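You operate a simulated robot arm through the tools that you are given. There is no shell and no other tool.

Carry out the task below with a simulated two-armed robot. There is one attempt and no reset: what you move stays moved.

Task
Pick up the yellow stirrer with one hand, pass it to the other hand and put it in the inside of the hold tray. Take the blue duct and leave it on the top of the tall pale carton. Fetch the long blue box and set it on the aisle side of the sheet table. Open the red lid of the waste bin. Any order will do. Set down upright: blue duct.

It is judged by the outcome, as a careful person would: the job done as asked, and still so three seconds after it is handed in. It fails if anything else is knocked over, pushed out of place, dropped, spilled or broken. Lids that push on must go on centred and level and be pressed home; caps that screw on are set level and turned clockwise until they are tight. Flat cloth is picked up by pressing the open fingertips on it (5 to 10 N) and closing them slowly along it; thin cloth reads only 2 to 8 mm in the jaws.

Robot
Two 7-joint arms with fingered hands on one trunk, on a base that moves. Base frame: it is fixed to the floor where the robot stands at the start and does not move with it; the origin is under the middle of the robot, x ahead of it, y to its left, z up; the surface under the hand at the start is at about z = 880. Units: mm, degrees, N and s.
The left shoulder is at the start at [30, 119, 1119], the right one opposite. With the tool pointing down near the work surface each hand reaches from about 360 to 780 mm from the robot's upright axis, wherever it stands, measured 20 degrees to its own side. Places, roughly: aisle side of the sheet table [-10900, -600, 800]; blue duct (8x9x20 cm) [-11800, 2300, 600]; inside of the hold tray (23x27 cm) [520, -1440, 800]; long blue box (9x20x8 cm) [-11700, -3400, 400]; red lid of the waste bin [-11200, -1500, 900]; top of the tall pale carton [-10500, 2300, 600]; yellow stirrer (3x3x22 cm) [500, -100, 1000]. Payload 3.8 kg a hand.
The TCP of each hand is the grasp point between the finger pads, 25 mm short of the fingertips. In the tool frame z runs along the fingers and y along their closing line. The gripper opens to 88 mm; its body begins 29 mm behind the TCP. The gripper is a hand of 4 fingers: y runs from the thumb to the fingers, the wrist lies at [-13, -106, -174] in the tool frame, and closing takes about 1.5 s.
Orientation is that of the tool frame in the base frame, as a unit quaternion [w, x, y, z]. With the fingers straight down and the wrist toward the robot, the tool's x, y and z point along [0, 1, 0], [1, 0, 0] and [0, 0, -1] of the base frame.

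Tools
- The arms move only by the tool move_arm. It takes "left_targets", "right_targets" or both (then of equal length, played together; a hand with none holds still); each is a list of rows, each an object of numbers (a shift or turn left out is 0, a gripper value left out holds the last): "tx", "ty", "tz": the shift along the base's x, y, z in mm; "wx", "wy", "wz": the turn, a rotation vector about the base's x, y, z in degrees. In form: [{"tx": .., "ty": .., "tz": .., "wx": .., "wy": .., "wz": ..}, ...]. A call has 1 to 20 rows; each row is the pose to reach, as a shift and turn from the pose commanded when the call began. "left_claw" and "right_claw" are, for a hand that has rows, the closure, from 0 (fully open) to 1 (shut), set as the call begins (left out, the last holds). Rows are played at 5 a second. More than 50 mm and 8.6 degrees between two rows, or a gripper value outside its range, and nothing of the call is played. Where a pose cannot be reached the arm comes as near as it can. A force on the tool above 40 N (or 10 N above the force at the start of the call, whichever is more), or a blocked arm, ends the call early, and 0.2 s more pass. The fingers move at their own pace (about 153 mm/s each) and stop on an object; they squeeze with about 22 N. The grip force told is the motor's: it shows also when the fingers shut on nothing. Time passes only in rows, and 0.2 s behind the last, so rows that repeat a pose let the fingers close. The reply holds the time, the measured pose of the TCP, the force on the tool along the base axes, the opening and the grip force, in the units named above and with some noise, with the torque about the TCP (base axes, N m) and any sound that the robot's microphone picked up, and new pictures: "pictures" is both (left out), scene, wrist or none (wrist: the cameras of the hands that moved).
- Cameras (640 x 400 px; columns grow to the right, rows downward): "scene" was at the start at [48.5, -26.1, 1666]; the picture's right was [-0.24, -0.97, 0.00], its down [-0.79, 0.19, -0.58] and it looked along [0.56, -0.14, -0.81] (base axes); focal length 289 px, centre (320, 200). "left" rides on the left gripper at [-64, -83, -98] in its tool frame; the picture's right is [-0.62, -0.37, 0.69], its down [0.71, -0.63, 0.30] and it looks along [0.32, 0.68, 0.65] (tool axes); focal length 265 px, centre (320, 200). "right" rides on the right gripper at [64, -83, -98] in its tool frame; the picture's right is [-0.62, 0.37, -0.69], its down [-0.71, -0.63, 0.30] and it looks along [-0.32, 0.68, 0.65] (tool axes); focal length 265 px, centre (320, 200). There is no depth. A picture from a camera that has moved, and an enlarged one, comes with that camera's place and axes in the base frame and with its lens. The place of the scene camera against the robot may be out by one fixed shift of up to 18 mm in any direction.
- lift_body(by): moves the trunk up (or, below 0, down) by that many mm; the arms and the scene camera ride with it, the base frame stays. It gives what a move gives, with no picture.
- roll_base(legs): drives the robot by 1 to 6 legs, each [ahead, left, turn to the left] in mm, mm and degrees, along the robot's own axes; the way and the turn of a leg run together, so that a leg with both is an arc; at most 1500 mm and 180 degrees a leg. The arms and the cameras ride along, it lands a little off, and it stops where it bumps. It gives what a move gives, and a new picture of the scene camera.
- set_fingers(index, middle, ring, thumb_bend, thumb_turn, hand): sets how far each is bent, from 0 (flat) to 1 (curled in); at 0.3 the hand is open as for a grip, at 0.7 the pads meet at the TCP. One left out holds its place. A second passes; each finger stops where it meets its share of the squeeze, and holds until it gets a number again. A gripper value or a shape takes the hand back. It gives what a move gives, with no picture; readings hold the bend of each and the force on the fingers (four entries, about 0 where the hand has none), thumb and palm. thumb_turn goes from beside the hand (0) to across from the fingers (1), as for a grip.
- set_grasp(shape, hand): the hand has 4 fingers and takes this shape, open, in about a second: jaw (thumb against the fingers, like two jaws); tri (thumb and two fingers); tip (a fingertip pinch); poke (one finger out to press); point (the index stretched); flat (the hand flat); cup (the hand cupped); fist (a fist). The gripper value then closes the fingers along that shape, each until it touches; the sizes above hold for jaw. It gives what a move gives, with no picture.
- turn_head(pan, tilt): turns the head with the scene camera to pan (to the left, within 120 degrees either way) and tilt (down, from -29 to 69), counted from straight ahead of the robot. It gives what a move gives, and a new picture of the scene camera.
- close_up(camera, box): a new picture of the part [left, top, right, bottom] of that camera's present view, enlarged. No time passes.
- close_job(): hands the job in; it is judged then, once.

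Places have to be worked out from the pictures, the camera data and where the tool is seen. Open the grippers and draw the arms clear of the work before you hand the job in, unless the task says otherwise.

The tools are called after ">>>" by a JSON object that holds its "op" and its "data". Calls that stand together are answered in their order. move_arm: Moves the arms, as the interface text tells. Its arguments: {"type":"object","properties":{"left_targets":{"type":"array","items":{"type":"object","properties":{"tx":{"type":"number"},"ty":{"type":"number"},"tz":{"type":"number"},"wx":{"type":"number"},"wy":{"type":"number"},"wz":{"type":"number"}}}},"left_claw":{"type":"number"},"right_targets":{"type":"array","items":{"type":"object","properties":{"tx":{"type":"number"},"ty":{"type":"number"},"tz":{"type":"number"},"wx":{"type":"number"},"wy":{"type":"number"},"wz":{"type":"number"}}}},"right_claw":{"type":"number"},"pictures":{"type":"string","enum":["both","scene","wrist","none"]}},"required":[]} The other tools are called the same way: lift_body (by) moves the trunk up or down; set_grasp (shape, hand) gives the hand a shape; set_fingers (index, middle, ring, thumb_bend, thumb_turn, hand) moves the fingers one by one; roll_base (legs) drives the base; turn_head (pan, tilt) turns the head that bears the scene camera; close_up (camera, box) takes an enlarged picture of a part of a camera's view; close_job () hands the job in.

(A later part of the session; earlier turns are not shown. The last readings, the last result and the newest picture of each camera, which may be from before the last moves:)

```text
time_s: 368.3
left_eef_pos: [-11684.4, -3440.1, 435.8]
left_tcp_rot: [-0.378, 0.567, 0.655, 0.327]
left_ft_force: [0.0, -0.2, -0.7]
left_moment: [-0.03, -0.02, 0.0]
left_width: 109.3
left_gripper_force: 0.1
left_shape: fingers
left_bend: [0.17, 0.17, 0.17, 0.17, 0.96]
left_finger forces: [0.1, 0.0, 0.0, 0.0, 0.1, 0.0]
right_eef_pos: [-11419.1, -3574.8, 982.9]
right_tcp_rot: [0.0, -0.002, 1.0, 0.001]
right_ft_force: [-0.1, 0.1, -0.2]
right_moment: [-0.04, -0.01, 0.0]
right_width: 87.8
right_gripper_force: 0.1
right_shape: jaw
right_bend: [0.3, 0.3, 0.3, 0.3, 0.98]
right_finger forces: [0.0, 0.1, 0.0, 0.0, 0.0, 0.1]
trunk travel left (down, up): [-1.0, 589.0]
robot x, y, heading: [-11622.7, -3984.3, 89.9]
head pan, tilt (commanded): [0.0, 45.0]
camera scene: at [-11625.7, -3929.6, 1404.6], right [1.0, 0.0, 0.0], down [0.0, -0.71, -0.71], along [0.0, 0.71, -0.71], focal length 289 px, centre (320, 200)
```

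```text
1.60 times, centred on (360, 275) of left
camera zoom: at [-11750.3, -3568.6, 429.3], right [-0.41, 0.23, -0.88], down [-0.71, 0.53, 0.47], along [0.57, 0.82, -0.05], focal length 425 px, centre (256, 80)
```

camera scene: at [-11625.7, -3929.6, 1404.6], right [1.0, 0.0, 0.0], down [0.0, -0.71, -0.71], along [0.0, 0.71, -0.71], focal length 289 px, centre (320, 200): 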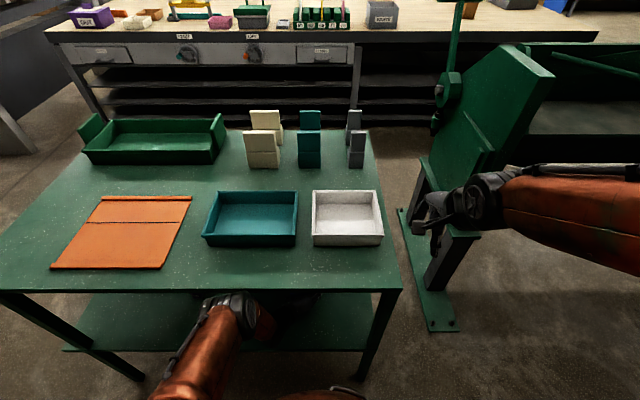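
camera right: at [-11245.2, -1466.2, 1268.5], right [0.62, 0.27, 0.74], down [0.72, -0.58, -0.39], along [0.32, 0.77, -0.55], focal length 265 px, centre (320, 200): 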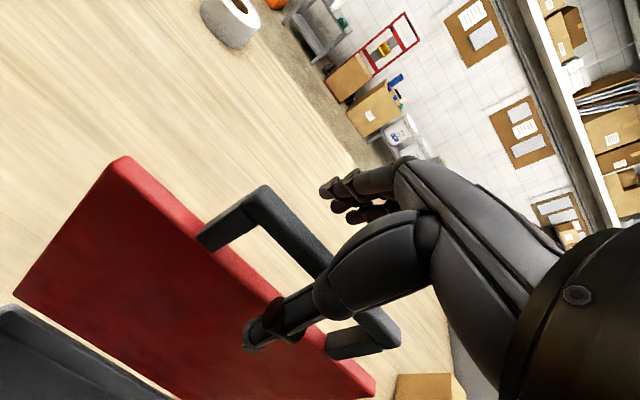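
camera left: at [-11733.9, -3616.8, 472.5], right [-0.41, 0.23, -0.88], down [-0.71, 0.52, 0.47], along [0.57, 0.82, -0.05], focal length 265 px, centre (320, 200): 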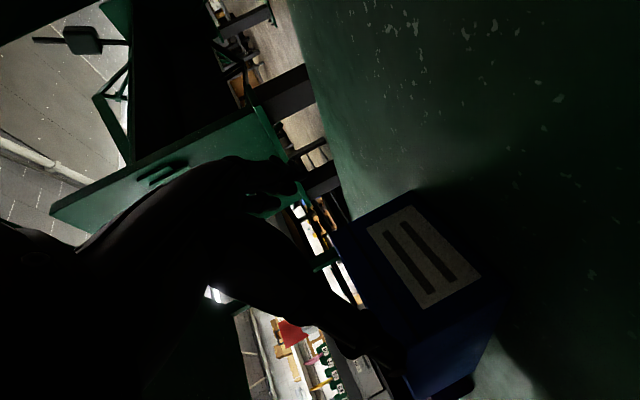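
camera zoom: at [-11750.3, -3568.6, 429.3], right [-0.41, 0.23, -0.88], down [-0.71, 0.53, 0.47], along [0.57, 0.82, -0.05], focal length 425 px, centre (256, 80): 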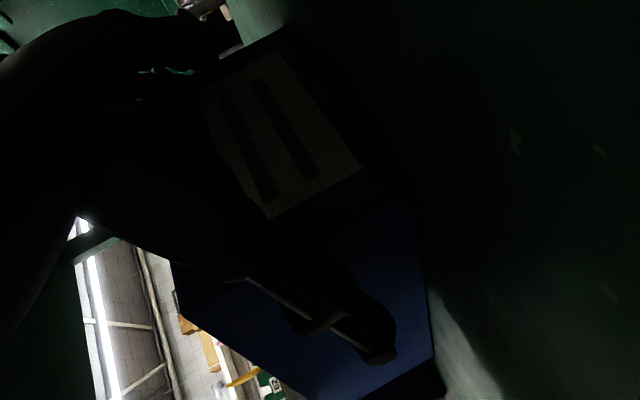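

The thumb already lies alongside the box. I roll 15 mm more for overlap and then close the fingers gently.

>>> {"op": "roll_base", "data": {"legs": [[15, 0, 0]]}}

>>> {"op": "set_fingers", "data": {"hand": "left", "index": 0.5, "middle": 0.5, "ring": 0.5, "thumb_bend": 0.5}}

```text
time_s: 369.2
left_eef_pos: [-11683.7, -3437.1, 429.7]
left_tcp_rot: [-0.373, 0.569, 0.658, 0.323]
left_ft_force: [0.6, 0.1, -0.1]
left_moment: [0.01, 0.02, -0.01]
left_width: 109.3
left_gripper_force: 0.1
left_shape: fingers
left_bend: [0.17, 0.17, 0.17, 0.17, 0.96]
left_finger forces: [0.1, 0.0, 0.1, 0.0, 0.0, 0.1]
right_eef_pos: [-11418.7, -3562.2, 983.0]
right_tcp_rot: [0.0, -0.005, 1.0, 0.001]
right_ft_force: [-0.5, -0.9, -0.5]
right_moment: [0.01, 0.01, -0.02]
right_width: 87.9
right_gripper_force: 0.1
right_shape: jaw
right_bend: [0.3, 0.3, 0.3, 0.3, 0.98]
right_finger forces: [0.0, 0.0, 0.0, 0.1, 0.0, 0.0]
trunk travel left (down, up): [-1.0, 589.0]
robot x, y, heading: [-11626.4, -3970.3, 89.6]
head pan, tilt (commanded): [0.0, 45.0]
stopped in leg 1: the robot was blocked; the commanded pose is now the measured one
camera scene: at [-11625.7, -3919.0, 1404.8], right [1.0, 0.0, 0.0], down [0.0, -0.71, -0.71], along [0.0, 0.71, -0.71], focal length 289 px, centre (320, 200)
```

scene: 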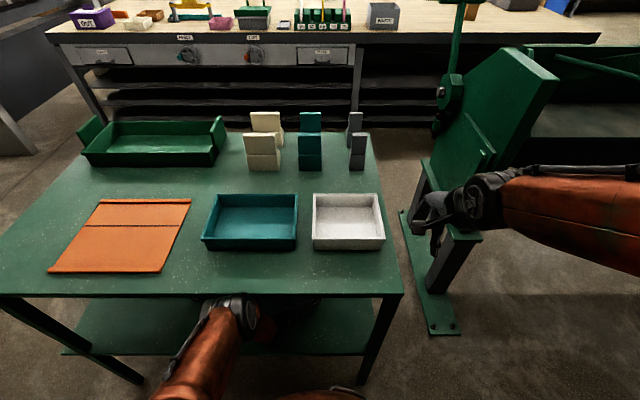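

```text
time_s: 370.2
left_eef_pos: [-11683.0, -3436.0, 428.7]
left_tcp_rot: [-0.373, 0.568, 0.659, 0.323]
left_ft_force: [1.6, 0.2, 2.1]
left_moment: [-0.01, 0.01, -0.07]
left_width: 90.2
left_gripper_force: 25.3
left_shape: fingers
left_bend: [0.31, 0.39, 0.36, 0.25, 0.97]
left_finger forces: [8.2, 6.9, 10.8, 0.1, 24.4, 0.1]
right_eef_pos: [-11421.1, -3562.7, 984.5]
right_tcp_rot: [-0.001, -0.004, 1.0, 0.001]
right_ft_force: [1.0, -0.5, -0.7]
right_moment: [0.0, -0.05, -0.01]
right_width: 87.7
right_gripper_force: 0.1
right_shape: jaw
right_bend: [0.3, 0.3, 0.3, 0.3, 0.98]
right_finger forces: [0.1, 0.0, 0.0, 0.1, 0.1, 0.0]
trunk travel left (down, up): [-1.0, 589.0]
robot x, y, heading: [-11621.0, -3973.1, 89.9]
head pan, tilt (commanded): [0.0, 45.0]
```

The base got blocked at the end (the forearm is about at the shelf edge), but the fingers now hold the box firmly (24 N, 90 mm). I drag the box out by rolling back, first 60 mm to check.

>>> {"op": "roll_base", "data": {"legs": [[-60, 0, 0]]}}

>>> {"op": "close_up", "data": {"camera": "scene", "box": [240, 230, 360, 330]}}

```text
time_s: 371.2
left_eef_pos: [-11683.2, -3496.8, 430.0]
left_tcp_rot: [-0.373, 0.568, 0.658, 0.324]
left_ft_force: [-0.1, -1.2, 2.4]
left_moment: [0.03, 0.01, -0.01]
left_width: 90.4
left_gripper_force: 24.1
left_shape: fingers
left_bend: [0.32, 0.4, 0.37, 0.23, 0.96]
left_finger forces: [7.5, 6.6, 10.2, 0.1, 25.1, 0.0]
right_eef_pos: [-11420.8, -3623.6, 985.1]
right_tcp_rot: [0.0, -0.004, 1.0, 0.001]
right_ft_force: [1.3, 0.4, 0.5]
right_moment: [-0.04, 0.0, -0.02]
right_width: 87.6
right_gripper_force: 0.1
right_shape: jaw
right_bend: [0.3, 0.3, 0.3, 0.3, 0.98]
right_finger forces: [0.0, 0.0, 0.0, 0.0, 0.0, 0.1]
trunk travel left (down, up): [-1.0, 589.0]
robot x, y, heading: [-11623.4, -4031.2, 90.1]
head pan, tilt (commanded): [0.0, 45.0]
camera scene: at [-11625.8, -3980.5, 1404.7], right [1.0, 0.0, 0.0], down [0.0, -0.71, -0.71], along [0.0, 0.71, -0.71], focal length 289 px, centre (320, 200)
```

scene: 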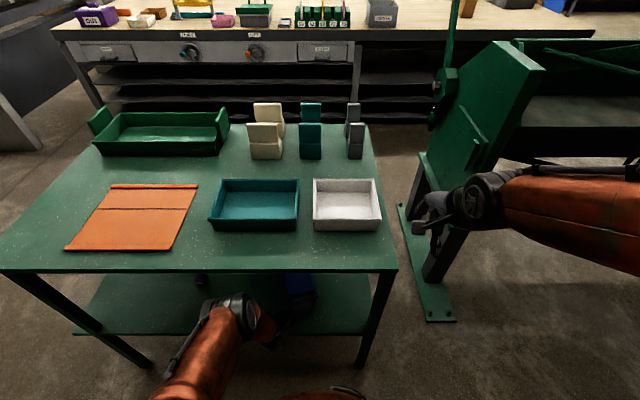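

```text
4.00 times, centred on (300, 280) of scene
camera zoom: at [-11625.8, -3980.5, 1404.7], right [1.0, 0.0, 0.0], down [0.0, -0.71, -0.71], along [0.0, 0.71, -0.71], focal length 1158 px, centre (400, -120)
```

zoom: 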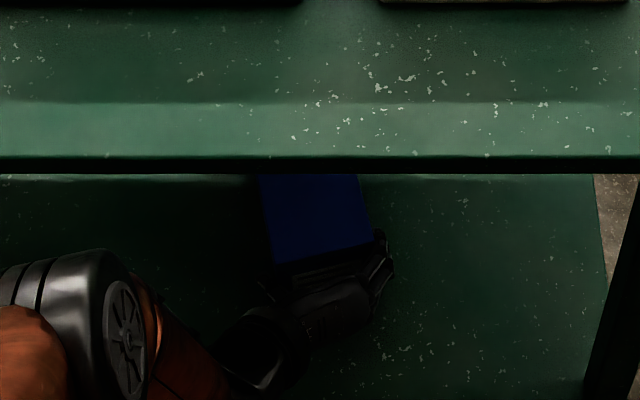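

The box follows well (near end now ≈ y -3491). I drag 170 mm more, so that it overhangs the rear edge by roughly 55 mm while its centre stays on the shelf.

>>> {"op": "roll_base", "data": {"legs": [[-170, 0, 0]]}}

>>> {"op": "close_up", "data": {"camera": "scene", "box": [220, 200, 380, 340]}}

```text
time_s: 372.6
left_eef_pos: [-11685.2, -3671.2, 430.2]
left_tcp_rot: [-0.374, 0.568, 0.658, 0.323]
left_ft_force: [0.9, -0.3, 0.7]
left_moment: [-0.01, 0.05, -0.03]
left_width: 90.0
left_gripper_force: 24.1
left_shape: fingers
left_bend: [0.32, 0.4, 0.37, 0.23, 0.96]
left_finger forces: [7.6, 6.6, 9.8, 0.0, 23.8, 0.0]
right_eef_pos: [-11421.0, -3796.3, 984.3]
right_tcp_rot: [0.0, -0.006, 1.0, 0.002]
right_ft_force: [0.2, -0.1, -0.4]
right_moment: [0.01, 0.02, 0.0]
right_width: 87.7
right_gripper_force: 0.1
right_shape: jaw
right_bend: [0.3, 0.3, 0.3, 0.3, 0.98]
right_finger forces: [0.0, 0.0, 0.0, 0.1, 0.0, 0.1]
trunk travel left (down, up): [-1.0, 589.0]
robot x, y, heading: [-11627.3, -4206.0, 90.2]
head pan, tilt (commanded): [0.0, 45.0]
camera scene: at [-11625.9, -4154.2, 1404.7], right [1.0, 0.0, 0.0], down [0.0, -0.71, -0.71], along [0.0, 0.71, -0.71], focal length 289 px, centre (320, 200)
```

scene: 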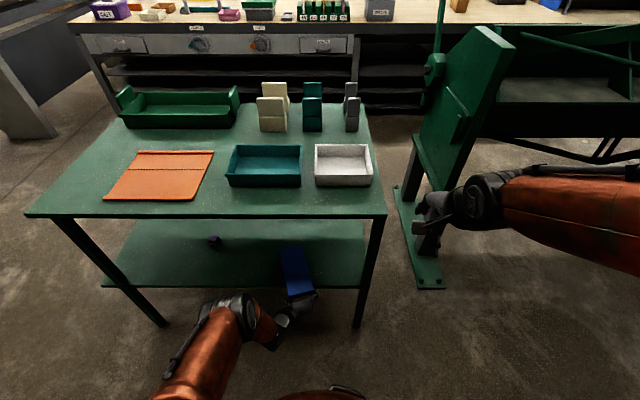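

```text
2.86 times, centred on (300, 270) of scene
camera zoom: at [-11625.9, -4154.2, 1404.7], right [1.0, 0.0, 0.0], down [0.0, -0.71, -0.71], along [0.0, 0.71, -0.71], focal length 827 px, centre (377, 0)
```

zoom: 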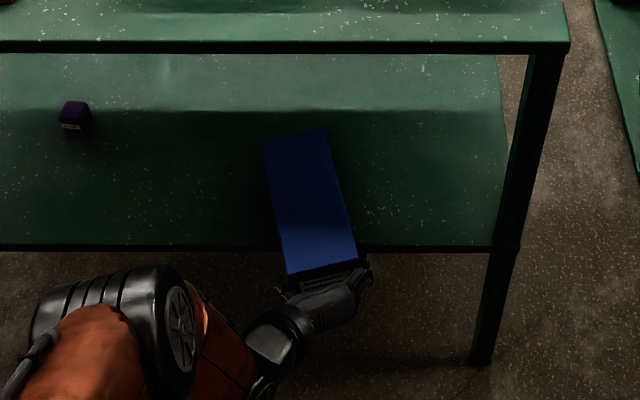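

The box now overhangs the rear edge by ~60 mm with its centre 36 mm inside – stable. I release it and back out, to re-grip steeply (60°) from above near its centre.

>>> {"op": "set_fingers", "data": {"hand": "left", "index": 0.15, "middle": 0.15, "ring": 0.15, "thumb_bend": 0.15}}

>>> {"op": "roll_base", "data": {"legs": [[-80, 0, 0]]}}

>>> {"op": "close_up", "data": {"camera": "scene", "box": [220, 190, 380, 320]}}

```text
time_s: 373.6
left_eef_pos: [-11685.9, -3670.8, 429.1]
left_tcp_rot: [-0.373, 0.567, 0.659, 0.323]
left_ft_force: [-0.5, -0.8, 0.0]
left_moment: [0.0, -0.02, 0.02]
left_width: 113.2
left_gripper_force: 0.1
left_shape: fingers
left_bend: [0.15, 0.15, 0.15, 0.15, 0.96]
left_finger forces: [0.0, 0.1, 0.1, 0.0, 0.5, 0.0]
right_eef_pos: [-11420.9, -3797.6, 984.0]
right_tcp_rot: [0.0, -0.006, 1.0, 0.001]
right_ft_force: [-0.5, 1.1, -0.3]
right_moment: [0.02, 0.0, 0.02]
right_width: 87.8
right_gripper_force: 0.1
right_shape: jaw
right_bend: [0.3, 0.3, 0.3, 0.3, 0.98]
right_finger forces: [0.0, 0.1, 0.0, 0.0, 0.0, 0.1]
trunk travel left (down, up): [-1.0, 589.0]
robot x, y, heading: [-11620.1, -4206.3, 90.0]
head pan, tilt (commanded): [0.0, 45.0]
```

```text
time_s: 374.7
left_eef_pos: [-11684.9, -3752.7, 430.7]
left_tcp_rot: [-0.373, 0.567, 0.659, 0.322]
left_ft_force: [0.2, -0.2, -0.2]
left_moment: [0.01, 0.01, -0.03]
left_width: 112.6
left_gripper_force: 0.0
left_shape: fingers
left_bend: [0.15, 0.15, 0.15, 0.15, 0.96]
left_finger forces: [0.1, 0.0, 0.0, 0.0, 0.1, 0.0]
right_eef_pos: [-11422.1, -3877.8, 985.1]
right_tcp_rot: [0.0, -0.007, 1.0, 0.002]
right_ft_force: [-0.2, 0.5, 0.9]
right_moment: [0.0, -0.02, 0.02]
right_width: 87.7
right_gripper_force: 0.0
right_shape: jaw
right_bend: [0.3, 0.3, 0.3, 0.3, 0.98]
right_finger forces: [0.1, 0.0, 0.1, 0.0, 0.1, 0.0]
trunk travel left (down, up): [-1.0, 589.0]
robot x, y, heading: [-11623.6, -4286.2, 90.3]
head pan, tilt (commanded): [0.0, 45.0]
camera scene: at [-11625.7, -4235.0, 1404.8], right [1.0, 0.0, 0.0], down [0.0, -0.71, -0.71], along [0.0, 0.71, -0.71], focal length 289 px, centre (320, 200)
```

scene: 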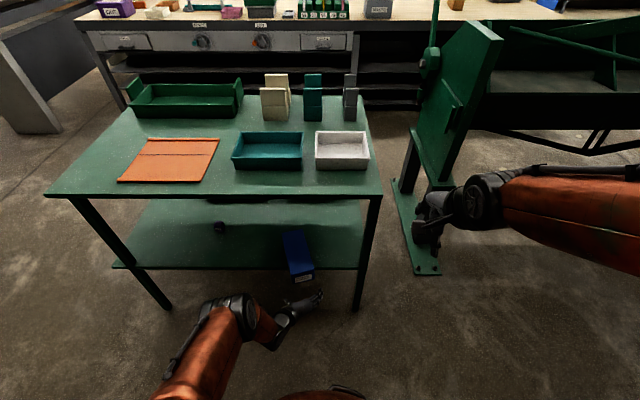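

```text
3.08 times, centred on (300, 255) of scene
camera zoom: at [-11625.7, -4235.0, 1404.8], right [1.0, 0.0, 0.0], down [0.0, -0.71, -0.71], along [0.0, 0.71, -0.71], focal length 891 px, centre (382, 31)
```

zoom: 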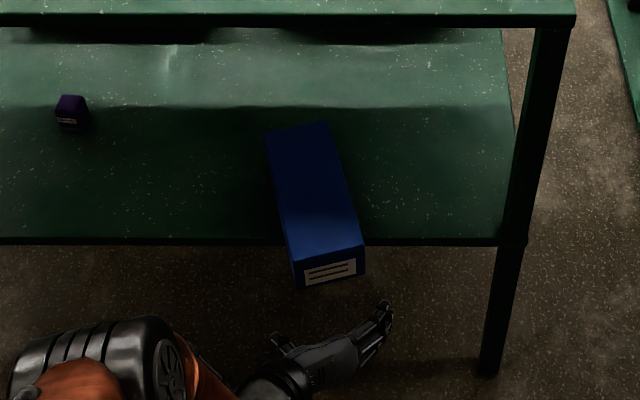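

Box: centre ≈ (-11717, -3568), top ≈ z 453, yaw ≈ 14°, stable. I raise the hand and steepen its pitch to 60°, then yaw 6° more.

>>> {"op": "move_arm", "data": {"left_targets": [{"tz": 30}, {"tz": 60, "wx": -7.4, "wy": -1.05}, {"tz": 90, "wx": -14.8, "wy": -2.1}, {"tz": 110, "wx": -22.3, "wy": -3.15}, {"tz": 120, "wx": -29.7, "wy": -4.2}, {"tz": 120, "wx": -29.7, "wy": -4.2}], "pictures": "none"}}

>>> {"op": "move_arm", "data": {"left_targets": [{"wz": 3, "tx": -8}, {"wz": 6, "tx": -16}, {"wz": 6, "tx": -16}], "pictures": "scene"}}

```text
time_s: 376.1
left_eef_pos: [-11684.6, -3753.0, 551.1]
left_tcp_rot: [-0.191, 0.632, 0.733, 0.163]
left_ft_force: [-0.7, 0.1, 1.0]
left_moment: [0.0, 0.02, 0.01]
left_width: 112.6
left_gripper_force: 0.1
left_shape: fingers
left_bend: [0.15, 0.15, 0.15, 0.15, 0.96]
left_finger forces: [0.1, 0.0, 0.0, 0.0, 0.0, 0.1]
right_eef_pos: [-11421.3, -3876.5, 984.1]
right_tcp_rot: [0.0, -0.006, 1.0, 0.001]
right_ft_force: [-0.2, -0.5, 0.1]
right_moment: [0.0, 0.03, 0.01]
right_width: 87.6
right_gripper_force: 0.1
right_shape: jaw
right_bend: [0.3, 0.3, 0.3, 0.3, 0.98]
right_finger forces: [0.0, 0.0, 0.1, 0.0, 0.0, 0.0]
trunk travel left (down, up): [-1.0, 589.0]
robot x, y, heading: [-11622.6, -4287.8, 90.1]
head pan, tilt (commanded): [0.0, 45.0]
```

```text
time_s: 376.9
left_eef_pos: [-11702.2, -3752.8, 550.0]
left_tcp_rot: [-0.2, 0.593, 0.765, 0.153]
left_ft_force: [0.0, 0.2, -1.1]
left_moment: [0.0, -0.02, 0.05]
left_width: 112.4
left_gripper_force: 0.2
left_shape: fingers
left_bend: [0.15, 0.15, 0.15, 0.15, 0.96]
left_finger forces: [0.1, 0.0, 0.1, 0.0, 0.0, 0.0]
right_eef_pos: [-11421.6, -3876.8, 984.1]
right_tcp_rot: [0.001, -0.005, 1.0, 0.001]
right_ft_force: [0.3, 0.4, -1.4]
right_moment: [-0.02, 0.01, 0.0]
right_width: 87.7
right_gripper_force: 0.0
right_shape: jaw
right_bend: [0.3, 0.3, 0.3, 0.3, 0.98]
right_finger forces: [0.0, 0.0, 0.0, 0.0, 0.0, 0.1]
trunk travel left (down, up): [-1.0, 589.0]
robot x, y, heading: [-11624.7, -4282.8, 90.3]
head pan, tilt (commanded): [0.0, 45.0]
camera scene: at [-11625.8, -4233.5, 1404.7], right [1.0, 0.0, 0.0], down [0.0, -0.71, -0.71], along [0.0, 0.71, -0.71], focal length 289 px, centre (320, 200)
```

scene: 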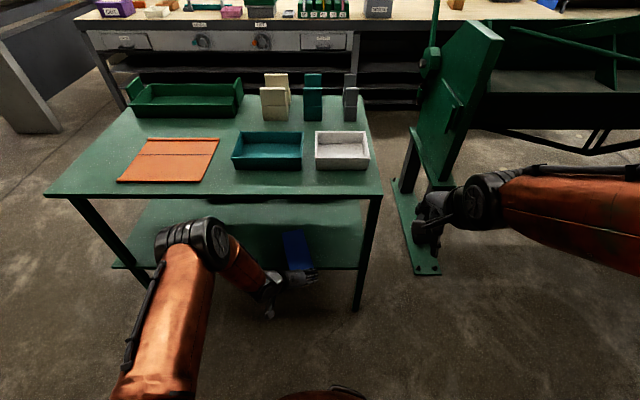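

Instead of rolling in (the elbow would meet the shelf), I extend the arm: forward 150 mm at z 550 over the box.

>>> {"op": "move_arm", "data": {"left_targets": [{"ty": 35, "tx": -2}, {"ty": 70, "tx": -4}, {"ty": 105, "tx": -5}, {"ty": 135, "tx": -6}, {"ty": 150, "tx": -7}, {"ty": 150, "tx": -7}], "pictures": "both"}}

>>> {"op": "close_up", "data": {"camera": "scene", "box": [220, 190, 380, 320]}}

```text
time_s: 378.3
left_eef_pos: [-11704.3, -3605.2, 549.9]
left_tcp_rot: [-0.2, 0.593, 0.765, 0.153]
left_ft_force: [0.2, -0.6, 0.1]
left_moment: [-0.01, -0.01, 0.0]
left_width: 112.8
left_gripper_force: 0.0
left_shape: fingers
left_bend: [0.15, 0.15, 0.15, 0.15, 0.96]
left_finger forces: [0.0, 0.0, 0.0, 0.0, 0.0, 0.0]
left hand out of reach, approached as far as the arm can: row 5, 6
right_eef_pos: [-11421.3, -3877.4, 984.2]
right_tcp_rot: [0.001, -0.007, 1.0, 0.001]
right_ft_force: [0.8, -1.0, 0.1]
right_moment: [-0.01, -0.01, 0.0]
right_width: 87.6
right_gripper_force: 0.1
right_shape: jaw
right_bend: [0.3, 0.3, 0.3, 0.3, 0.98]
right_finger forces: [0.0, 0.1, 0.0, 0.0, 0.1, 0.1]
trunk travel left (down, up): [-1.0, 589.0]
robot x, y, heading: [-11621.2, -4289.9, 89.9]
head pan, tilt (commanded): [0.0, 45.0]
camera scene: at [-11625.8, -4233.5, 1404.7], right [1.0, 0.0, 0.0], down [0.0, -0.71, -0.71], along [0.0, 0.71, -0.71], focal length 289 px, centre (320, 200)
camera left: at [-11759.1, -3727.5, 605.0], right [-0.31, -0.29, -0.91], down [-0.8, 0.59, 0.08], along [0.51, 0.75, -0.42], focal length 265 px, centre (320, 200)
```

scene: 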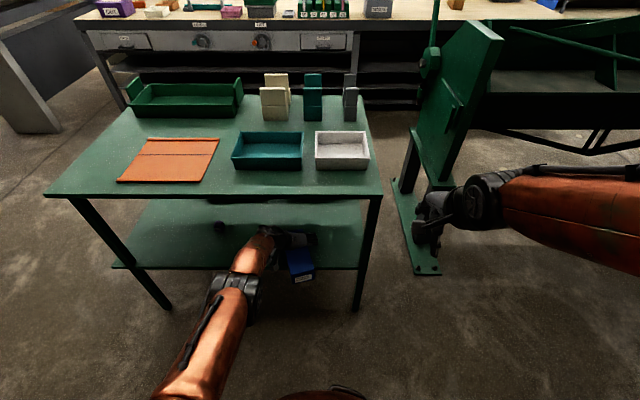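
left: 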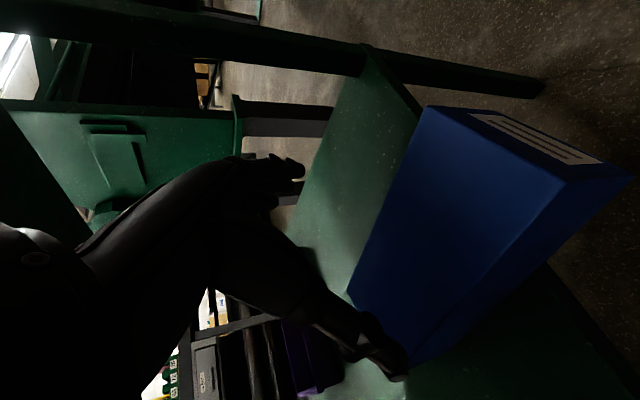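

```text
3.08 times, centred on (300, 255) of scene
camera zoom: at [-11625.8, -4233.5, 1404.7], right [1.0, 0.0, 0.0], down [0.0, -0.71, -0.71], along [0.0, 0.71, -0.71], focal length 891 px, centre (382, 31)
```

zoom: 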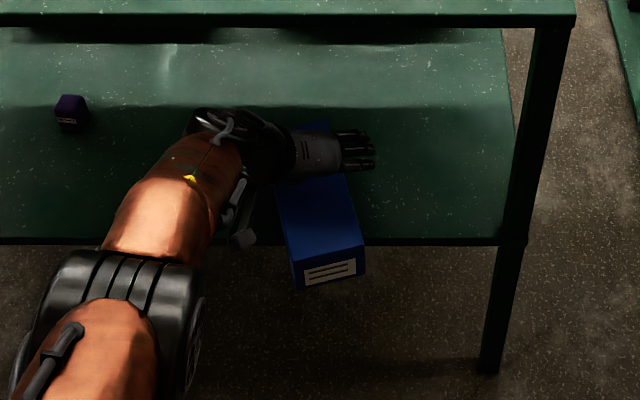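

The hand is over the box. I roll the base 40 mm forward while then lowering and drawing the hand back correspondingly.

>>> {"op": "move_arm", "data": {"left_targets": [{"ty": -20, "tz": -8}, {"ty": -40, "tz": -15}, {"ty": -40, "tz": -15}], "pictures": "none"}}

>>> {"op": "roll_base", "data": {"legs": [[42, 0, 0]]}}

>>> {"op": "move_arm", "data": {"left_targets": [{"tz": -10}, {"tz": -20}, {"tz": -30}, {"tz": -40}, {"tz": -48}, {"tz": -48}], "pictures": "both"}}

>>> {"op": "close_up", "data": {"camera": "scene", "box": [220, 190, 380, 320]}}

```text
time_s: 379.1
left_eef_pos: [-11701.5, -3645.8, 534.6]
left_tcp_rot: [-0.199, 0.593, 0.765, 0.154]
left_ft_force: [0.6, -0.2, 0.3]
left_moment: [0.0, 0.04, 0.0]
left_width: 112.6
left_gripper_force: 0.0
left_shape: fingers
left_bend: [0.15, 0.15, 0.15, 0.15, 0.96]
left_finger forces: [0.1, 0.0, 0.0, 0.0, 0.1, 0.0]
right_eef_pos: [-11420.3, -3877.1, 983.7]
right_tcp_rot: [-0.001, -0.007, 1.0, 0.001]
right_ft_force: [-0.2, -0.5, -0.2]
right_moment: [0.01, -0.02, 0.01]
right_width: 87.7
right_gripper_force: 0.1
right_shape: jaw
right_bend: [0.3, 0.3, 0.3, 0.3, 0.98]
right_finger forces: [0.0, 0.0, 0.0, 0.0, 0.0, 0.0]
trunk travel left (down, up): [-1.0, 589.0]
robot x, y, heading: [-11622.1, -4284.5, 89.9]
head pan, tilt (commanded): [0.0, 45.0]
```

```text
time_s: 380.0
left_eef_pos: [-11701.1, -3602.2, 533.0]
left_tcp_rot: [-0.2, 0.593, 0.765, 0.153]
left_ft_force: [0.0, 1.3, -0.5]
left_moment: [-0.01, 0.0, -0.03]
left_width: 112.5
left_gripper_force: 0.1
left_shape: fingers
left_bend: [0.15, 0.15, 0.15, 0.15, 0.96]
left_finger forces: [0.1, 0.0, 0.1, 0.1, 0.0, 0.0]
right_eef_pos: [-11421.4, -3833.6, 982.5]
right_tcp_rot: [-0.001, -0.007, 1.0, 0.001]
right_ft_force: [0.7, 0.7, 0.4]
right_moment: [0.0, 0.02, 0.02]
right_width: 87.7
right_gripper_force: 0.0
right_shape: jaw
right_bend: [0.3, 0.3, 0.3, 0.3, 0.98]
right_finger forces: [0.1, 0.1, 0.1, 0.0, 0.0, 0.0]
trunk travel left (down, up): [-1.0, 589.0]
robot x, y, heading: [-11625.2, -4242.0, 90.0]
head pan, tilt (commanded): [0.0, 45.0]
camera scene: at [-11625.9, -4189.8, 1404.6], right [1.0, 0.0, 0.0], down [0.0, -0.71, -0.71], along [0.0, 0.71, -0.71], focal length 289 px, centre (320, 200)
```

scene: 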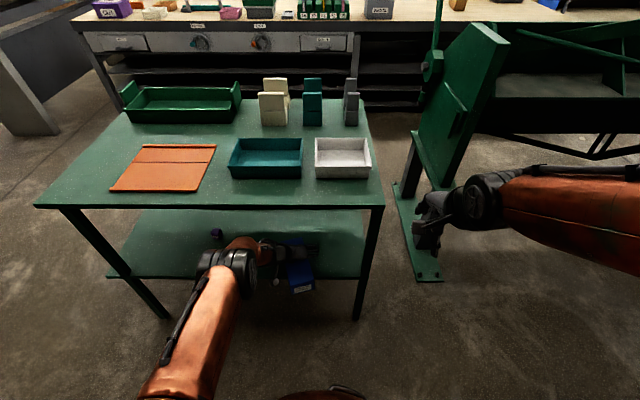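

```text
time_s: 381.4
left_eef_pos: [-11701.7, -3603.4, 486.2]
left_tcp_rot: [-0.2, 0.594, 0.765, 0.152]
left_ft_force: [0.3, -0.1, 0.2]
left_moment: [0.03, 0.02, 0.0]
left_width: 112.3
left_gripper_force: 0.0
left_shape: fingers
left_bend: [0.15, 0.15, 0.15, 0.15, 0.96]
left_finger forces: [0.0, 0.1, 0.0, 0.1, 0.0, 0.0]
right_eef_pos: [-11420.9, -3834.2, 984.3]
right_tcp_rot: [0.001, -0.006, 1.0, 0.0]
right_ft_force: [0.0, -0.3, 0.3]
right_moment: [-0.01, -0.02, -0.02]
right_width: 87.8
right_gripper_force: 0.1
right_shape: jaw
right_bend: [0.3, 0.3, 0.3, 0.3, 0.98]
right_finger forces: [0.1, 0.0, 0.0, 0.0, 0.0, 0.1]
trunk travel left (down, up): [-1.0, 589.0]
robot x, y, heading: [-11621.3, -4247.4, 90.2]
head pan, tilt (commanded): [0.0, 45.0]
camera scene: at [-11625.8, -4191.3, 1404.7], right [1.0, 0.0, 0.0], down [0.0, -0.71, -0.71], along [0.0, 0.71, -0.71], focal length 289 px, centre (320, 200)
camera left: at [-11757.4, -3726.3, 541.7], right [-0.31, -0.29, -0.91], down [-0.8, 0.59, 0.08], along [0.51, 0.75, -0.42], focal length 265 px, centre (320, 200)
```

scene: 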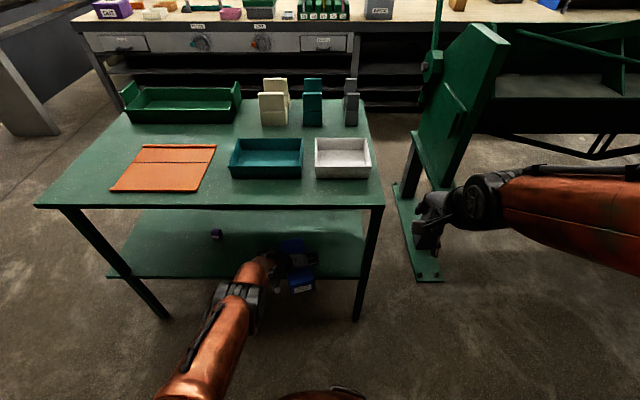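
left: 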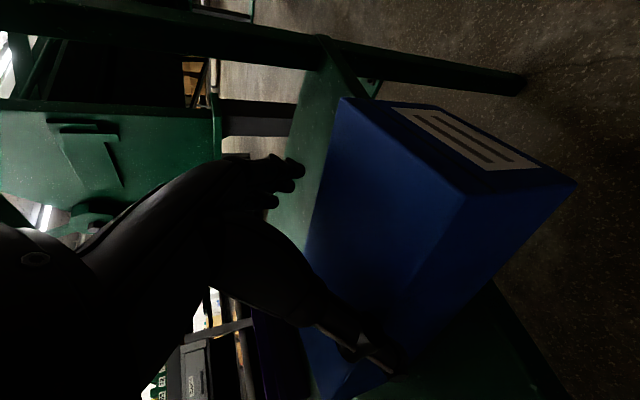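

```text
3.08 times, centred on (300, 255) of scene
camera zoom: at [-11625.8, -4191.3, 1404.7], right [1.0, 0.0, 0.0], down [0.0, -0.71, -0.71], along [0.0, 0.71, -0.71], focal length 891 px, centre (382, 31)
```

zoom: 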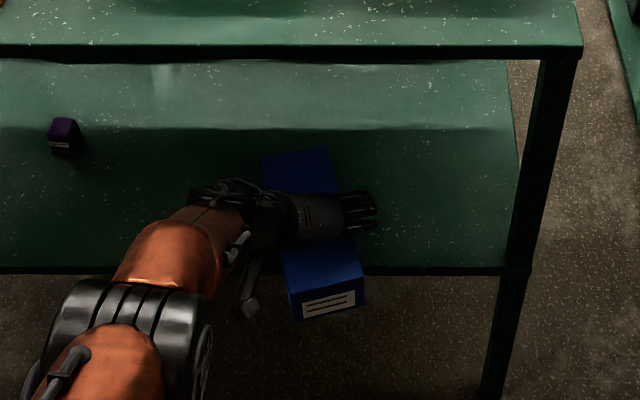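

Fingers are just right of the box's right edge and the thumb is outside its left edge. I descend slowly, checking forces.

>>> {"op": "move_arm", "data": {"left_targets": [{"tz": -5, "tx": 2}, {"tz": -10, "tx": 2}, {"tz": -15, "tx": 2}, {"tz": -15, "tx": 2}], "pictures": "wrist"}}

```text
time_s: 382.4
left_eef_pos: [-11698.1, -3607.1, 475.4]
left_tcp_rot: [-0.2, 0.593, 0.765, 0.152]
left_ft_force: [0.1, -0.5, 0.1]
left_moment: [0.01, 0.03, 0.02]
left_width: 113.2
left_gripper_force: 0.7
left_shape: fingers
left_bend: [0.15, 0.15, 0.15, 0.14, 0.96]
left_finger forces: [0.0, 0.0, 0.0, 0.1, 0.4, 0.0]
left hand out of reach, approached as far as the arm can: row 2, 3, 4
right_eef_pos: [-11421.8, -3833.7, 984.9]
right_tcp_rot: [0.001, -0.006, 1.0, 0.001]
right_ft_force: [-0.9, 0.2, -0.3]
right_moment: [-0.01, 0.02, 0.0]
right_width: 87.5
right_gripper_force: 0.0
right_shape: jaw
right_bend: [0.3, 0.3, 0.3, 0.3, 0.98]
right_finger forces: [0.1, 0.0, 0.0, 0.1, 0.0, 0.1]
trunk travel left (down, up): [-1.0, 589.0]
robot x, y, heading: [-11625.8, -4244.2, 90.3]
head pan, tilt (commanded): [0.0, 45.0]
camera left: at [-11753.3, -3729.6, 530.2], right [-0.31, -0.29, -0.91], down [-0.8, 0.59, 0.08], along [0.51, 0.75, -0.42], focal length 265 px, centre (320, 200)
```

left: 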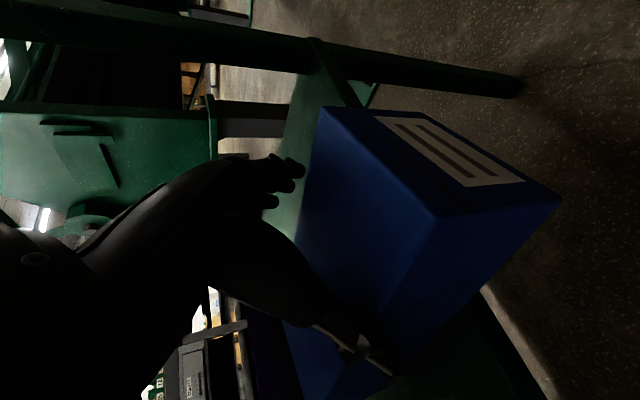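

It's the reach limit again (thumb lightly touching the left side). I move the hand back 45 mm, roll the base forward 45 mm, shift 5 mm left, and lower again.

>>> {"op": "move_arm", "data": {"left_targets": [{"tz": 12, "tx": -3}, {"tz": 12, "ty": -25, "tx": -5}, {"tz": 12, "ty": -45, "tx": -6}, {"tz": 12, "ty": -45, "tx": -6}], "pictures": "none"}}

>>> {"op": "roll_base", "data": {"legs": [[48, 0, 0]]}}

>>> {"op": "move_arm", "data": {"left_targets": [{"tz": -6}, {"tz": -12}, {"tz": -18}, {"tz": -24}, {"tz": -30}, {"tz": -30}], "pictures": "both"}}

>>> {"op": "close_up", "data": {"camera": "scene", "box": [220, 190, 380, 320]}}

```text
time_s: 383.4
left_eef_pos: [-11702.0, -3653.1, 485.6]
left_tcp_rot: [-0.2, 0.593, 0.765, 0.152]
left_ft_force: [-0.5, 1.1, -0.2]
left_moment: [-0.02, -0.01, 0.0]
left_width: 112.7
left_gripper_force: 0.1
left_shape: fingers
left_bend: [0.15, 0.15, 0.15, 0.15, 0.96]
left_finger forces: [0.0, 0.0, 0.0, 0.0, 0.0, 0.0]
right_eef_pos: [-11421.9, -3834.6, 982.7]
right_tcp_rot: [0.0, -0.006, 1.0, 0.001]
right_ft_force: [0.2, 0.1, -0.4]
right_moment: [0.0, -0.02, 0.0]
right_width: 87.8
right_gripper_force: 0.0
right_shape: jaw
right_bend: [0.3, 0.3, 0.3, 0.3, 0.98]
right_finger forces: [0.1, 0.0, 0.0, 0.0, 0.0, 0.0]
trunk travel left (down, up): [-1.0, 589.0]
robot x, y, heading: [-11622.8, -4246.6, 90.1]
head pan, tilt (commanded): [0.0, 45.0]
```

```text
time_s: 384.3
left_eef_pos: [-11703.2, -3604.0, 485.9]
left_tcp_rot: [-0.2, 0.592, 0.766, 0.152]
left_ft_force: [-0.5, 0.6, -0.5]
left_moment: [0.01, 0.01, -0.03]
left_width: 112.7
left_gripper_force: 0.0
left_shape: fingers
left_bend: [0.15, 0.15, 0.15, 0.15, 0.96]
left_finger forces: [0.0, 0.0, 0.1, 0.0, 0.1, 0.1]
right_eef_pos: [-11420.8, -3787.2, 984.5]
right_tcp_rot: [0.0, -0.005, 1.0, 0.001]
right_ft_force: [-0.4, 0.2, 0.6]
right_moment: [0.0, -0.02, 0.02]
right_width: 87.8
right_gripper_force: 0.0
right_shape: jaw
right_bend: [0.3, 0.3, 0.3, 0.3, 0.98]
right_finger forces: [0.0, 0.0, 0.0, 0.0, 0.0, 0.1]
trunk travel left (down, up): [-1.0, 589.0]
robot x, y, heading: [-11627.4, -4201.9, 90.0]
head pan, tilt (commanded): [0.0, 45.0]
camera scene: at [-11626.0, -4142.1, 1404.6], right [1.0, 0.0, 0.0], down [0.0, -0.71, -0.71], along [0.0, 0.71, -0.71], focal length 289 px, centre (320, 200)
```

scene: 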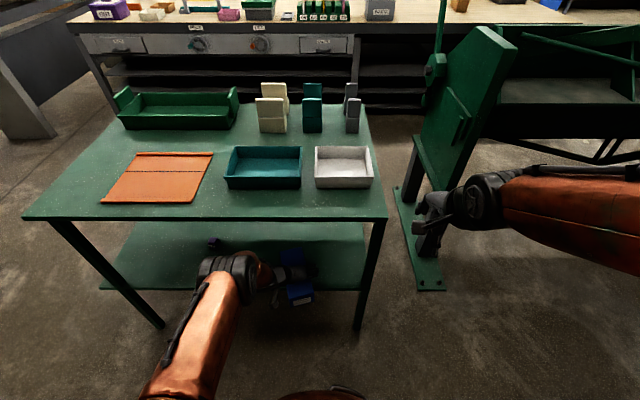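

```text
time_s: 385.7
left_eef_pos: [-11702.4, -3603.8, 459.4]
left_tcp_rot: [-0.202, 0.592, 0.765, 0.155]
left_ft_force: [-6.6, -6.3, 28.3]
left_moment: [-0.36, 0.72, 0.16]
left_width: 117.0
left_gripper_force: 12.8
left_shape: fingers
left_bend: [0.14, 0.15, 0.15, 0.06, 1.0]
left_finger forces: [3.9, 0.1, 0.0, 0.1, 21.6, 0.0]
right_eef_pos: [-11420.6, -3788.9, 986.5]
right_tcp_rot: [0.0, -0.006, 1.0, 0.003]
right_ft_force: [-0.2, -0.2, -0.5]
right_moment: [-0.01, 0.0, -0.02]
right_width: 87.9
right_gripper_force: 0.1
right_shape: jaw
right_bend: [0.3, 0.3, 0.3, 0.3, 0.98]
right_finger forces: [0.0, 0.1, 0.1, 0.1, 0.1, 0.1]
trunk travel left (down, up): [-1.0, 589.0]
robot x, y, heading: [-11626.8, -4196.2, 90.2]
head pan, tilt (commanded): [0.0, 45.0]
camera scene: at [-11625.9, -4146.8, 1405.1], right [1.0, 0.0, 0.0], down [0.0, -0.71, -0.71], along [0.0, 0.71, -0.71], focal length 289 px, centre (320, 200)
camera left: at [-11758.2, -3726.1, 513.6], right [-0.31, -0.28, -0.91], down [-0.8, 0.59, 0.09], along [0.51, 0.76, -0.41], focal length 265 px, centre (320, 200)
```

scene: 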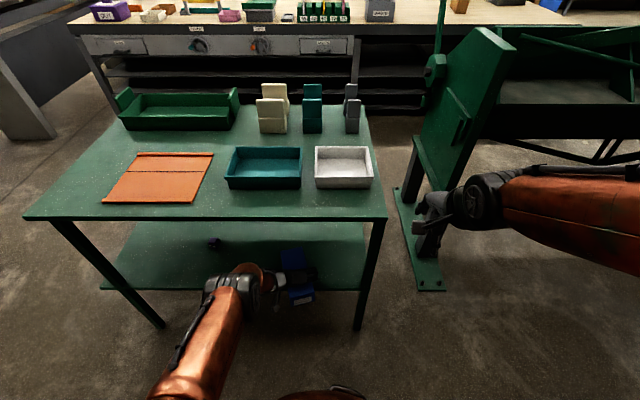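
left: 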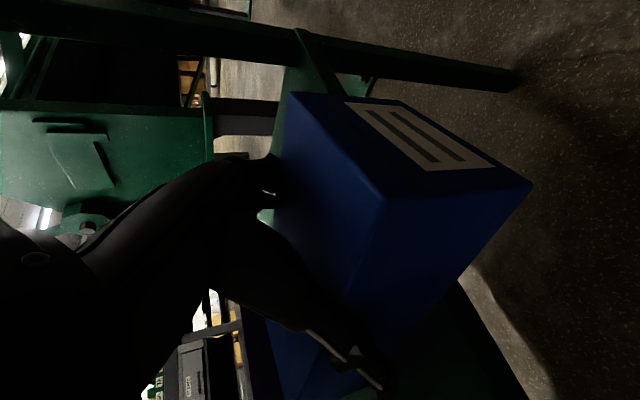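

```text
3.08 times, centred on (300, 255) of scene
camera zoom: at [-11625.9, -4146.8, 1405.1], right [1.0, 0.0, 0.0], down [0.0, -0.71, -0.71], along [0.0, 0.71, -0.71], focal length 891 px, centre (382, 31)
```

zoom: 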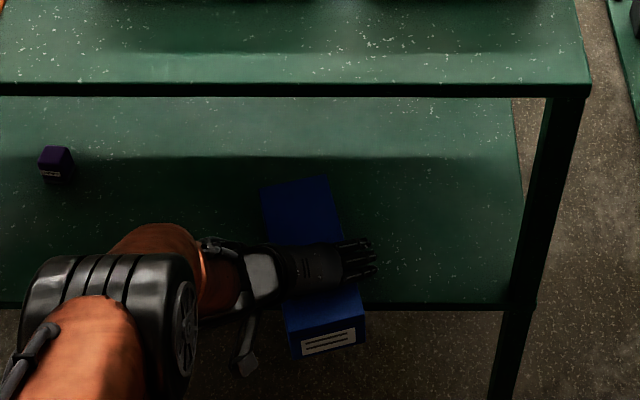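

The open hand is now wedged on the box's top edges (28 N up), so this is as deep as it goes; fingertips are ~20 mm below the top edges. I relieve 3 mm and close the fingers on the sides.

>>> {"op": "move_arm", "data": {"left_targets": [{"tz": 2, "tx": -1}, {"tz": 3, "tx": -2}, {"tz": 3, "tx": -2}], "pictures": "none"}}

>>> {"op": "set_fingers", "data": {"hand": "left", "index": 0.55, "middle": 0.55, "ring": 0.55, "thumb_bend": 0.55}}

>>> {"op": "close_up", "data": {"camera": "left", "box": [200, 60, 560, 400]}}

```text
time_s: 386.5
left_eef_pos: [-11704.2, -3605.0, 458.5]
left_tcp_rot: [-0.201, 0.593, 0.765, 0.153]
left_ft_force: [0.2, -1.6, 13.5]
left_moment: [-0.21, 0.28, 0.09]
left_width: 116.8
left_gripper_force: 6.7
left_shape: fingers
left_bend: [0.14, 0.15, 0.15, 0.1, 0.99]
left_finger forces: [4.1, 0.0, 0.0, 0.0, 9.5, 0.0]
right_eef_pos: [-11420.5, -3789.2, 985.3]
right_tcp_rot: [-0.001, -0.006, 1.0, 0.002]
right_ft_force: [1.0, -0.3, -0.7]
right_moment: [0.02, 0.01, 0.01]
right_width: 87.9
right_gripper_force: 0.1
right_shape: jaw
right_bend: [0.3, 0.3, 0.3, 0.3, 0.98]
right_finger forces: [0.0, 0.1, 0.1, 0.1, 0.1, 0.0]
trunk travel left (down, up): [-1.0, 589.0]
robot x, y, heading: [-11622.7, -4195.5, 90.2]
head pan, tilt (commanded): [0.0, 45.0]
```

```text
time_s: 387.5
left_eef_pos: [-11704.1, -3605.8, 460.2]
left_tcp_rot: [-0.201, 0.593, 0.765, 0.154]
left_ft_force: [-1.3, -2.2, 19.1]
left_moment: [-0.27, 0.17, -0.14]
left_width: 105.2
left_gripper_force: 39.5
left_shape: fingers
left_bend: [0.15, 0.34, 0.31, 0.33, 1.0]
left_finger forces: [16.1, 8.6, 11.0, 0.0, 42.8, 0.1]
right_eef_pos: [-11420.1, -3788.3, 984.5]
right_tcp_rot: [0.0, -0.006, 1.0, 0.002]
right_ft_force: [0.1, 0.1, -0.1]
right_moment: [0.0, 0.0, 0.0]
right_width: 87.6
right_gripper_force: 0.1
right_shape: jaw
right_bend: [0.3, 0.3, 0.3, 0.3, 0.98]
right_finger forces: [0.1, 0.1, 0.1, 0.0, 0.0, 0.0]
trunk travel left (down, up): [-1.0, 589.0]
robot x, y, heading: [-11623.9, -4196.9, 90.3]
head pan, tilt (commanded): [0.0, 45.0]
```

```text
1.18 times, centred on (380, 230) of left
camera zoom: at [-11760.4, -3727.0, 515.3], right [-0.31, -0.29, -0.91], down [-0.8, 0.59, 0.09], along [0.51, 0.75, -0.41], focal length 312 px, centre (249, 165)
```

zoom: 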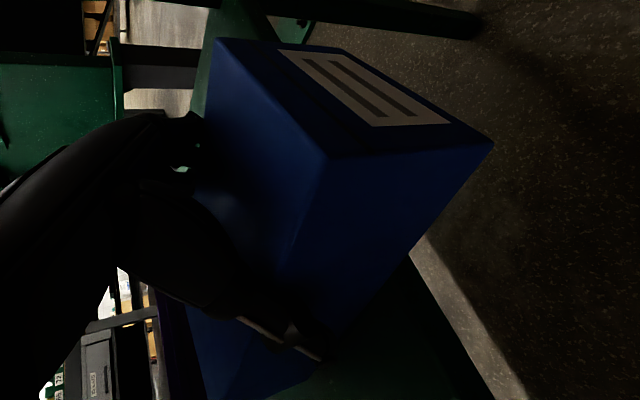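

Firm grip now (thumb 43 N, fingers 36 N total). I lift gently 20 mm and check.

>>> {"op": "move_arm", "data": {"left_targets": [{"tz": 4}, {"tz": 8}, {"tz": 14}, {"tz": 20}, {"tz": 20}], "pictures": "both"}}

>>> {"op": "close_up", "data": {"camera": "scene", "box": [220, 200, 380, 330]}}

```text
time_s: 388.7
left_eef_pos: [-11704.7, -3605.3, 478.7]
left_tcp_rot: [-0.199, 0.593, 0.765, 0.153]
left_ft_force: [0.8, -0.1, -3.2]
left_moment: [-0.08, -0.03, 0.02]
left_width: 103.6
left_gripper_force: 29.6
left_shape: fingers
left_bend: [0.15, 0.34, 0.32, 0.37, 0.97]
left_finger forces: [12.5, 7.9, 9.0, 0.0, 30.2, 0.1]
right_eef_pos: [-11421.8, -3785.6, 982.7]
right_tcp_rot: [0.0, -0.005, 1.0, 0.0]
right_ft_force: [0.2, -0.2, 0.6]
right_moment: [-0.01, -0.01, -0.02]
right_width: 87.8
right_gripper_force: 0.1
right_shape: jaw
right_bend: [0.3, 0.3, 0.3, 0.3, 0.98]
right_finger forces: [0.1, 0.0, 0.0, 0.0, 0.0, 0.1]
trunk travel left (down, up): [-1.0, 589.0]
robot x, y, heading: [-11622.3, -4193.5, 90.1]
head pan, tilt (commanded): [0.0, 45.0]
camera scene: at [-11626.0, -4143.2, 1404.6], right [1.0, 0.0, 0.0], down [0.0, -0.71, -0.71], along [0.0, 0.71, -0.71], focal length 289 px, centre (320, 200)
camera left: at [-11759.4, -3727.6, 534.1], right [-0.31, -0.29, -0.91], down [-0.8, 0.59, 0.08], along [0.51, 0.75, -0.42], focal length 265 px, centre (320, 200)
```

scene: 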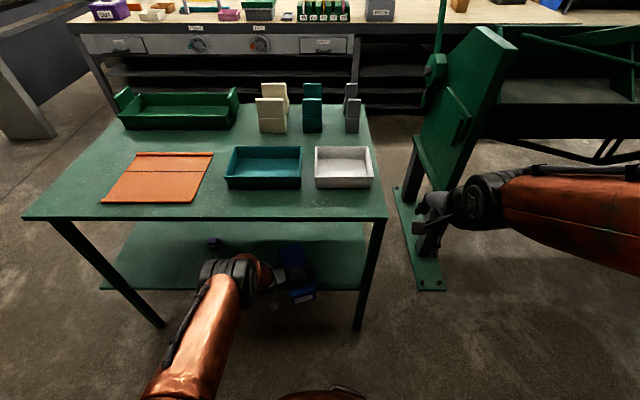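
left: 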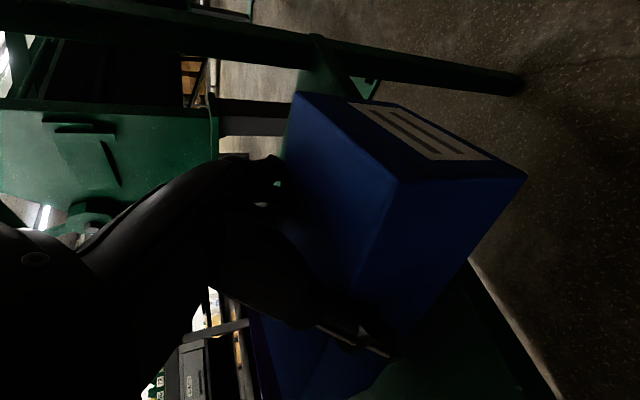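

```text
3.08 times, centred on (300, 265) of scene
camera zoom: at [-11626.0, -4143.2, 1404.6], right [1.0, 0.0, 0.0], down [0.0, -0.71, -0.71], along [0.0, 0.71, -0.71], focal length 891 px, centre (382, 0)
```

zoom: 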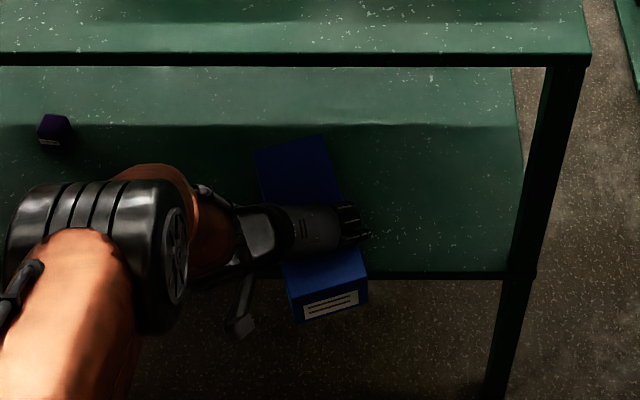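

The hand carries about 3.2 N now. I lift another 25 mm and look at whether the whole box is off the shelf.

>>> {"op": "move_arm", "data": {"left_targets": [{"tz": 6}, {"tz": 12}, {"tz": 18}, {"tz": 25}, {"tz": 25}], "pictures": "wrist"}}

>>> {"op": "close_up", "data": {"camera": "scene", "box": [220, 200, 380, 330]}}

```text
time_s: 389.9
left_eef_pos: [-11703.6, -3604.9, 504.7]
left_tcp_rot: [-0.199, 0.593, 0.765, 0.152]
left_ft_force: [-0.6, 0.4, -1.5]
left_moment: [-0.07, -0.06, -0.01]
left_width: 103.3
left_gripper_force: 29.7
left_shape: fingers
left_bend: [0.15, 0.34, 0.32, 0.37, 0.97]
left_finger forces: [12.4, 7.9, 9.0, 0.0, 30.1, 0.0]
right_eef_pos: [-11422.2, -3787.1, 984.7]
right_tcp_rot: [0.001, -0.005, 1.0, 0.001]
right_ft_force: [0.1, 0.1, 1.0]
right_moment: [0.02, 0.03, 0.01]
right_width: 87.6
right_gripper_force: 0.2
right_shape: jaw
right_bend: [0.3, 0.3, 0.3, 0.3, 0.98]
right_finger forces: [0.0, 0.1, 0.1, 0.1, 0.0, 0.1]
trunk travel left (down, up): [-1.0, 589.0]
robot x, y, heading: [-11625.1, -4196.0, 90.1]
head pan, tilt (commanded): [0.0, 45.0]
camera left: at [-11759.2, -3727.1, 559.1], right [-0.31, -0.29, -0.91], down [-0.8, 0.59, 0.08], along [0.51, 0.75, -0.42], focal length 265 px, centre (320, 200)
```

left: 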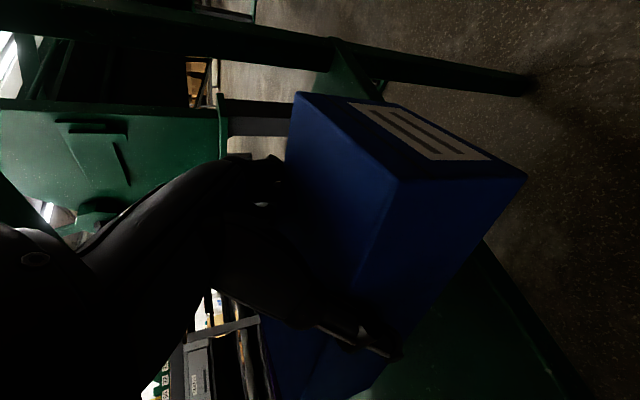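

```text
3.08 times, centred on (300, 265) of scene
camera zoom: at [-11626.0, -4143.2, 1404.7], right [1.0, 0.0, 0.0], down [0.0, -0.71, -0.71], along [0.0, 0.71, -0.71], focal length 891 px, centre (382, 0)
```

zoom: 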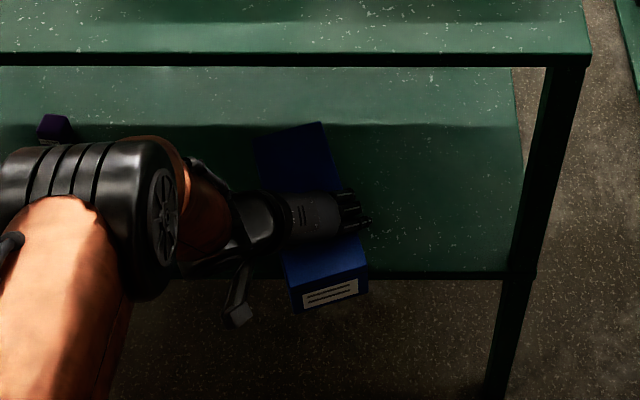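

The box is rigidly in the hand and off the shelf. I roll straight back 400 mm to bring it out from under the cart.

>>> {"op": "roll_base", "data": {"legs": [[-380, 0, 0]]}}

```text
time_s: 392.3
left_eef_pos: [-11702.5, -3985.3, 504.2]
left_tcp_rot: [-0.2, 0.592, 0.765, 0.154]
left_ft_force: [0.1, 0.6, -2.9]
left_moment: [-0.1, 0.0, 0.01]
left_width: 103.2
left_gripper_force: 29.4
left_shape: fingers
left_bend: [0.15, 0.34, 0.32, 0.37, 0.97]
left_finger forces: [12.3, 7.9, 9.1, 0.1, 30.2, 0.0]
right_eef_pos: [-11420.2, -4168.2, 984.5]
right_tcp_rot: [0.001, -0.005, 1.0, 0.002]
right_ft_force: [0.1, 0.8, 0.5]
right_moment: [0.01, -0.01, 0.0]
right_width: 87.7
right_gripper_force: 0.1
right_shape: jaw
right_bend: [0.3, 0.3, 0.3, 0.3, 0.98]
right_finger forces: [0.0, 0.1, 0.0, 0.1, 0.0, 0.1]
trunk travel left (down, up): [-1.0, 589.0]
robot x, y, heading: [-11623.7, -4577.7, 90.1]
head pan, tilt (commanded): [0.0, 45.0]
camera scene: at [-11625.2, -4524.5, 1404.7], right [1.0, 0.0, 0.0], down [0.0, -0.71, -0.71], along [0.0, 0.71, -0.71], focal length 289 px, centre (320, 200)
```

scene: 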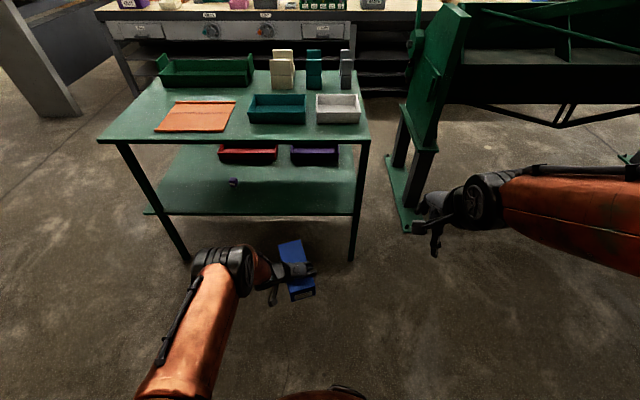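

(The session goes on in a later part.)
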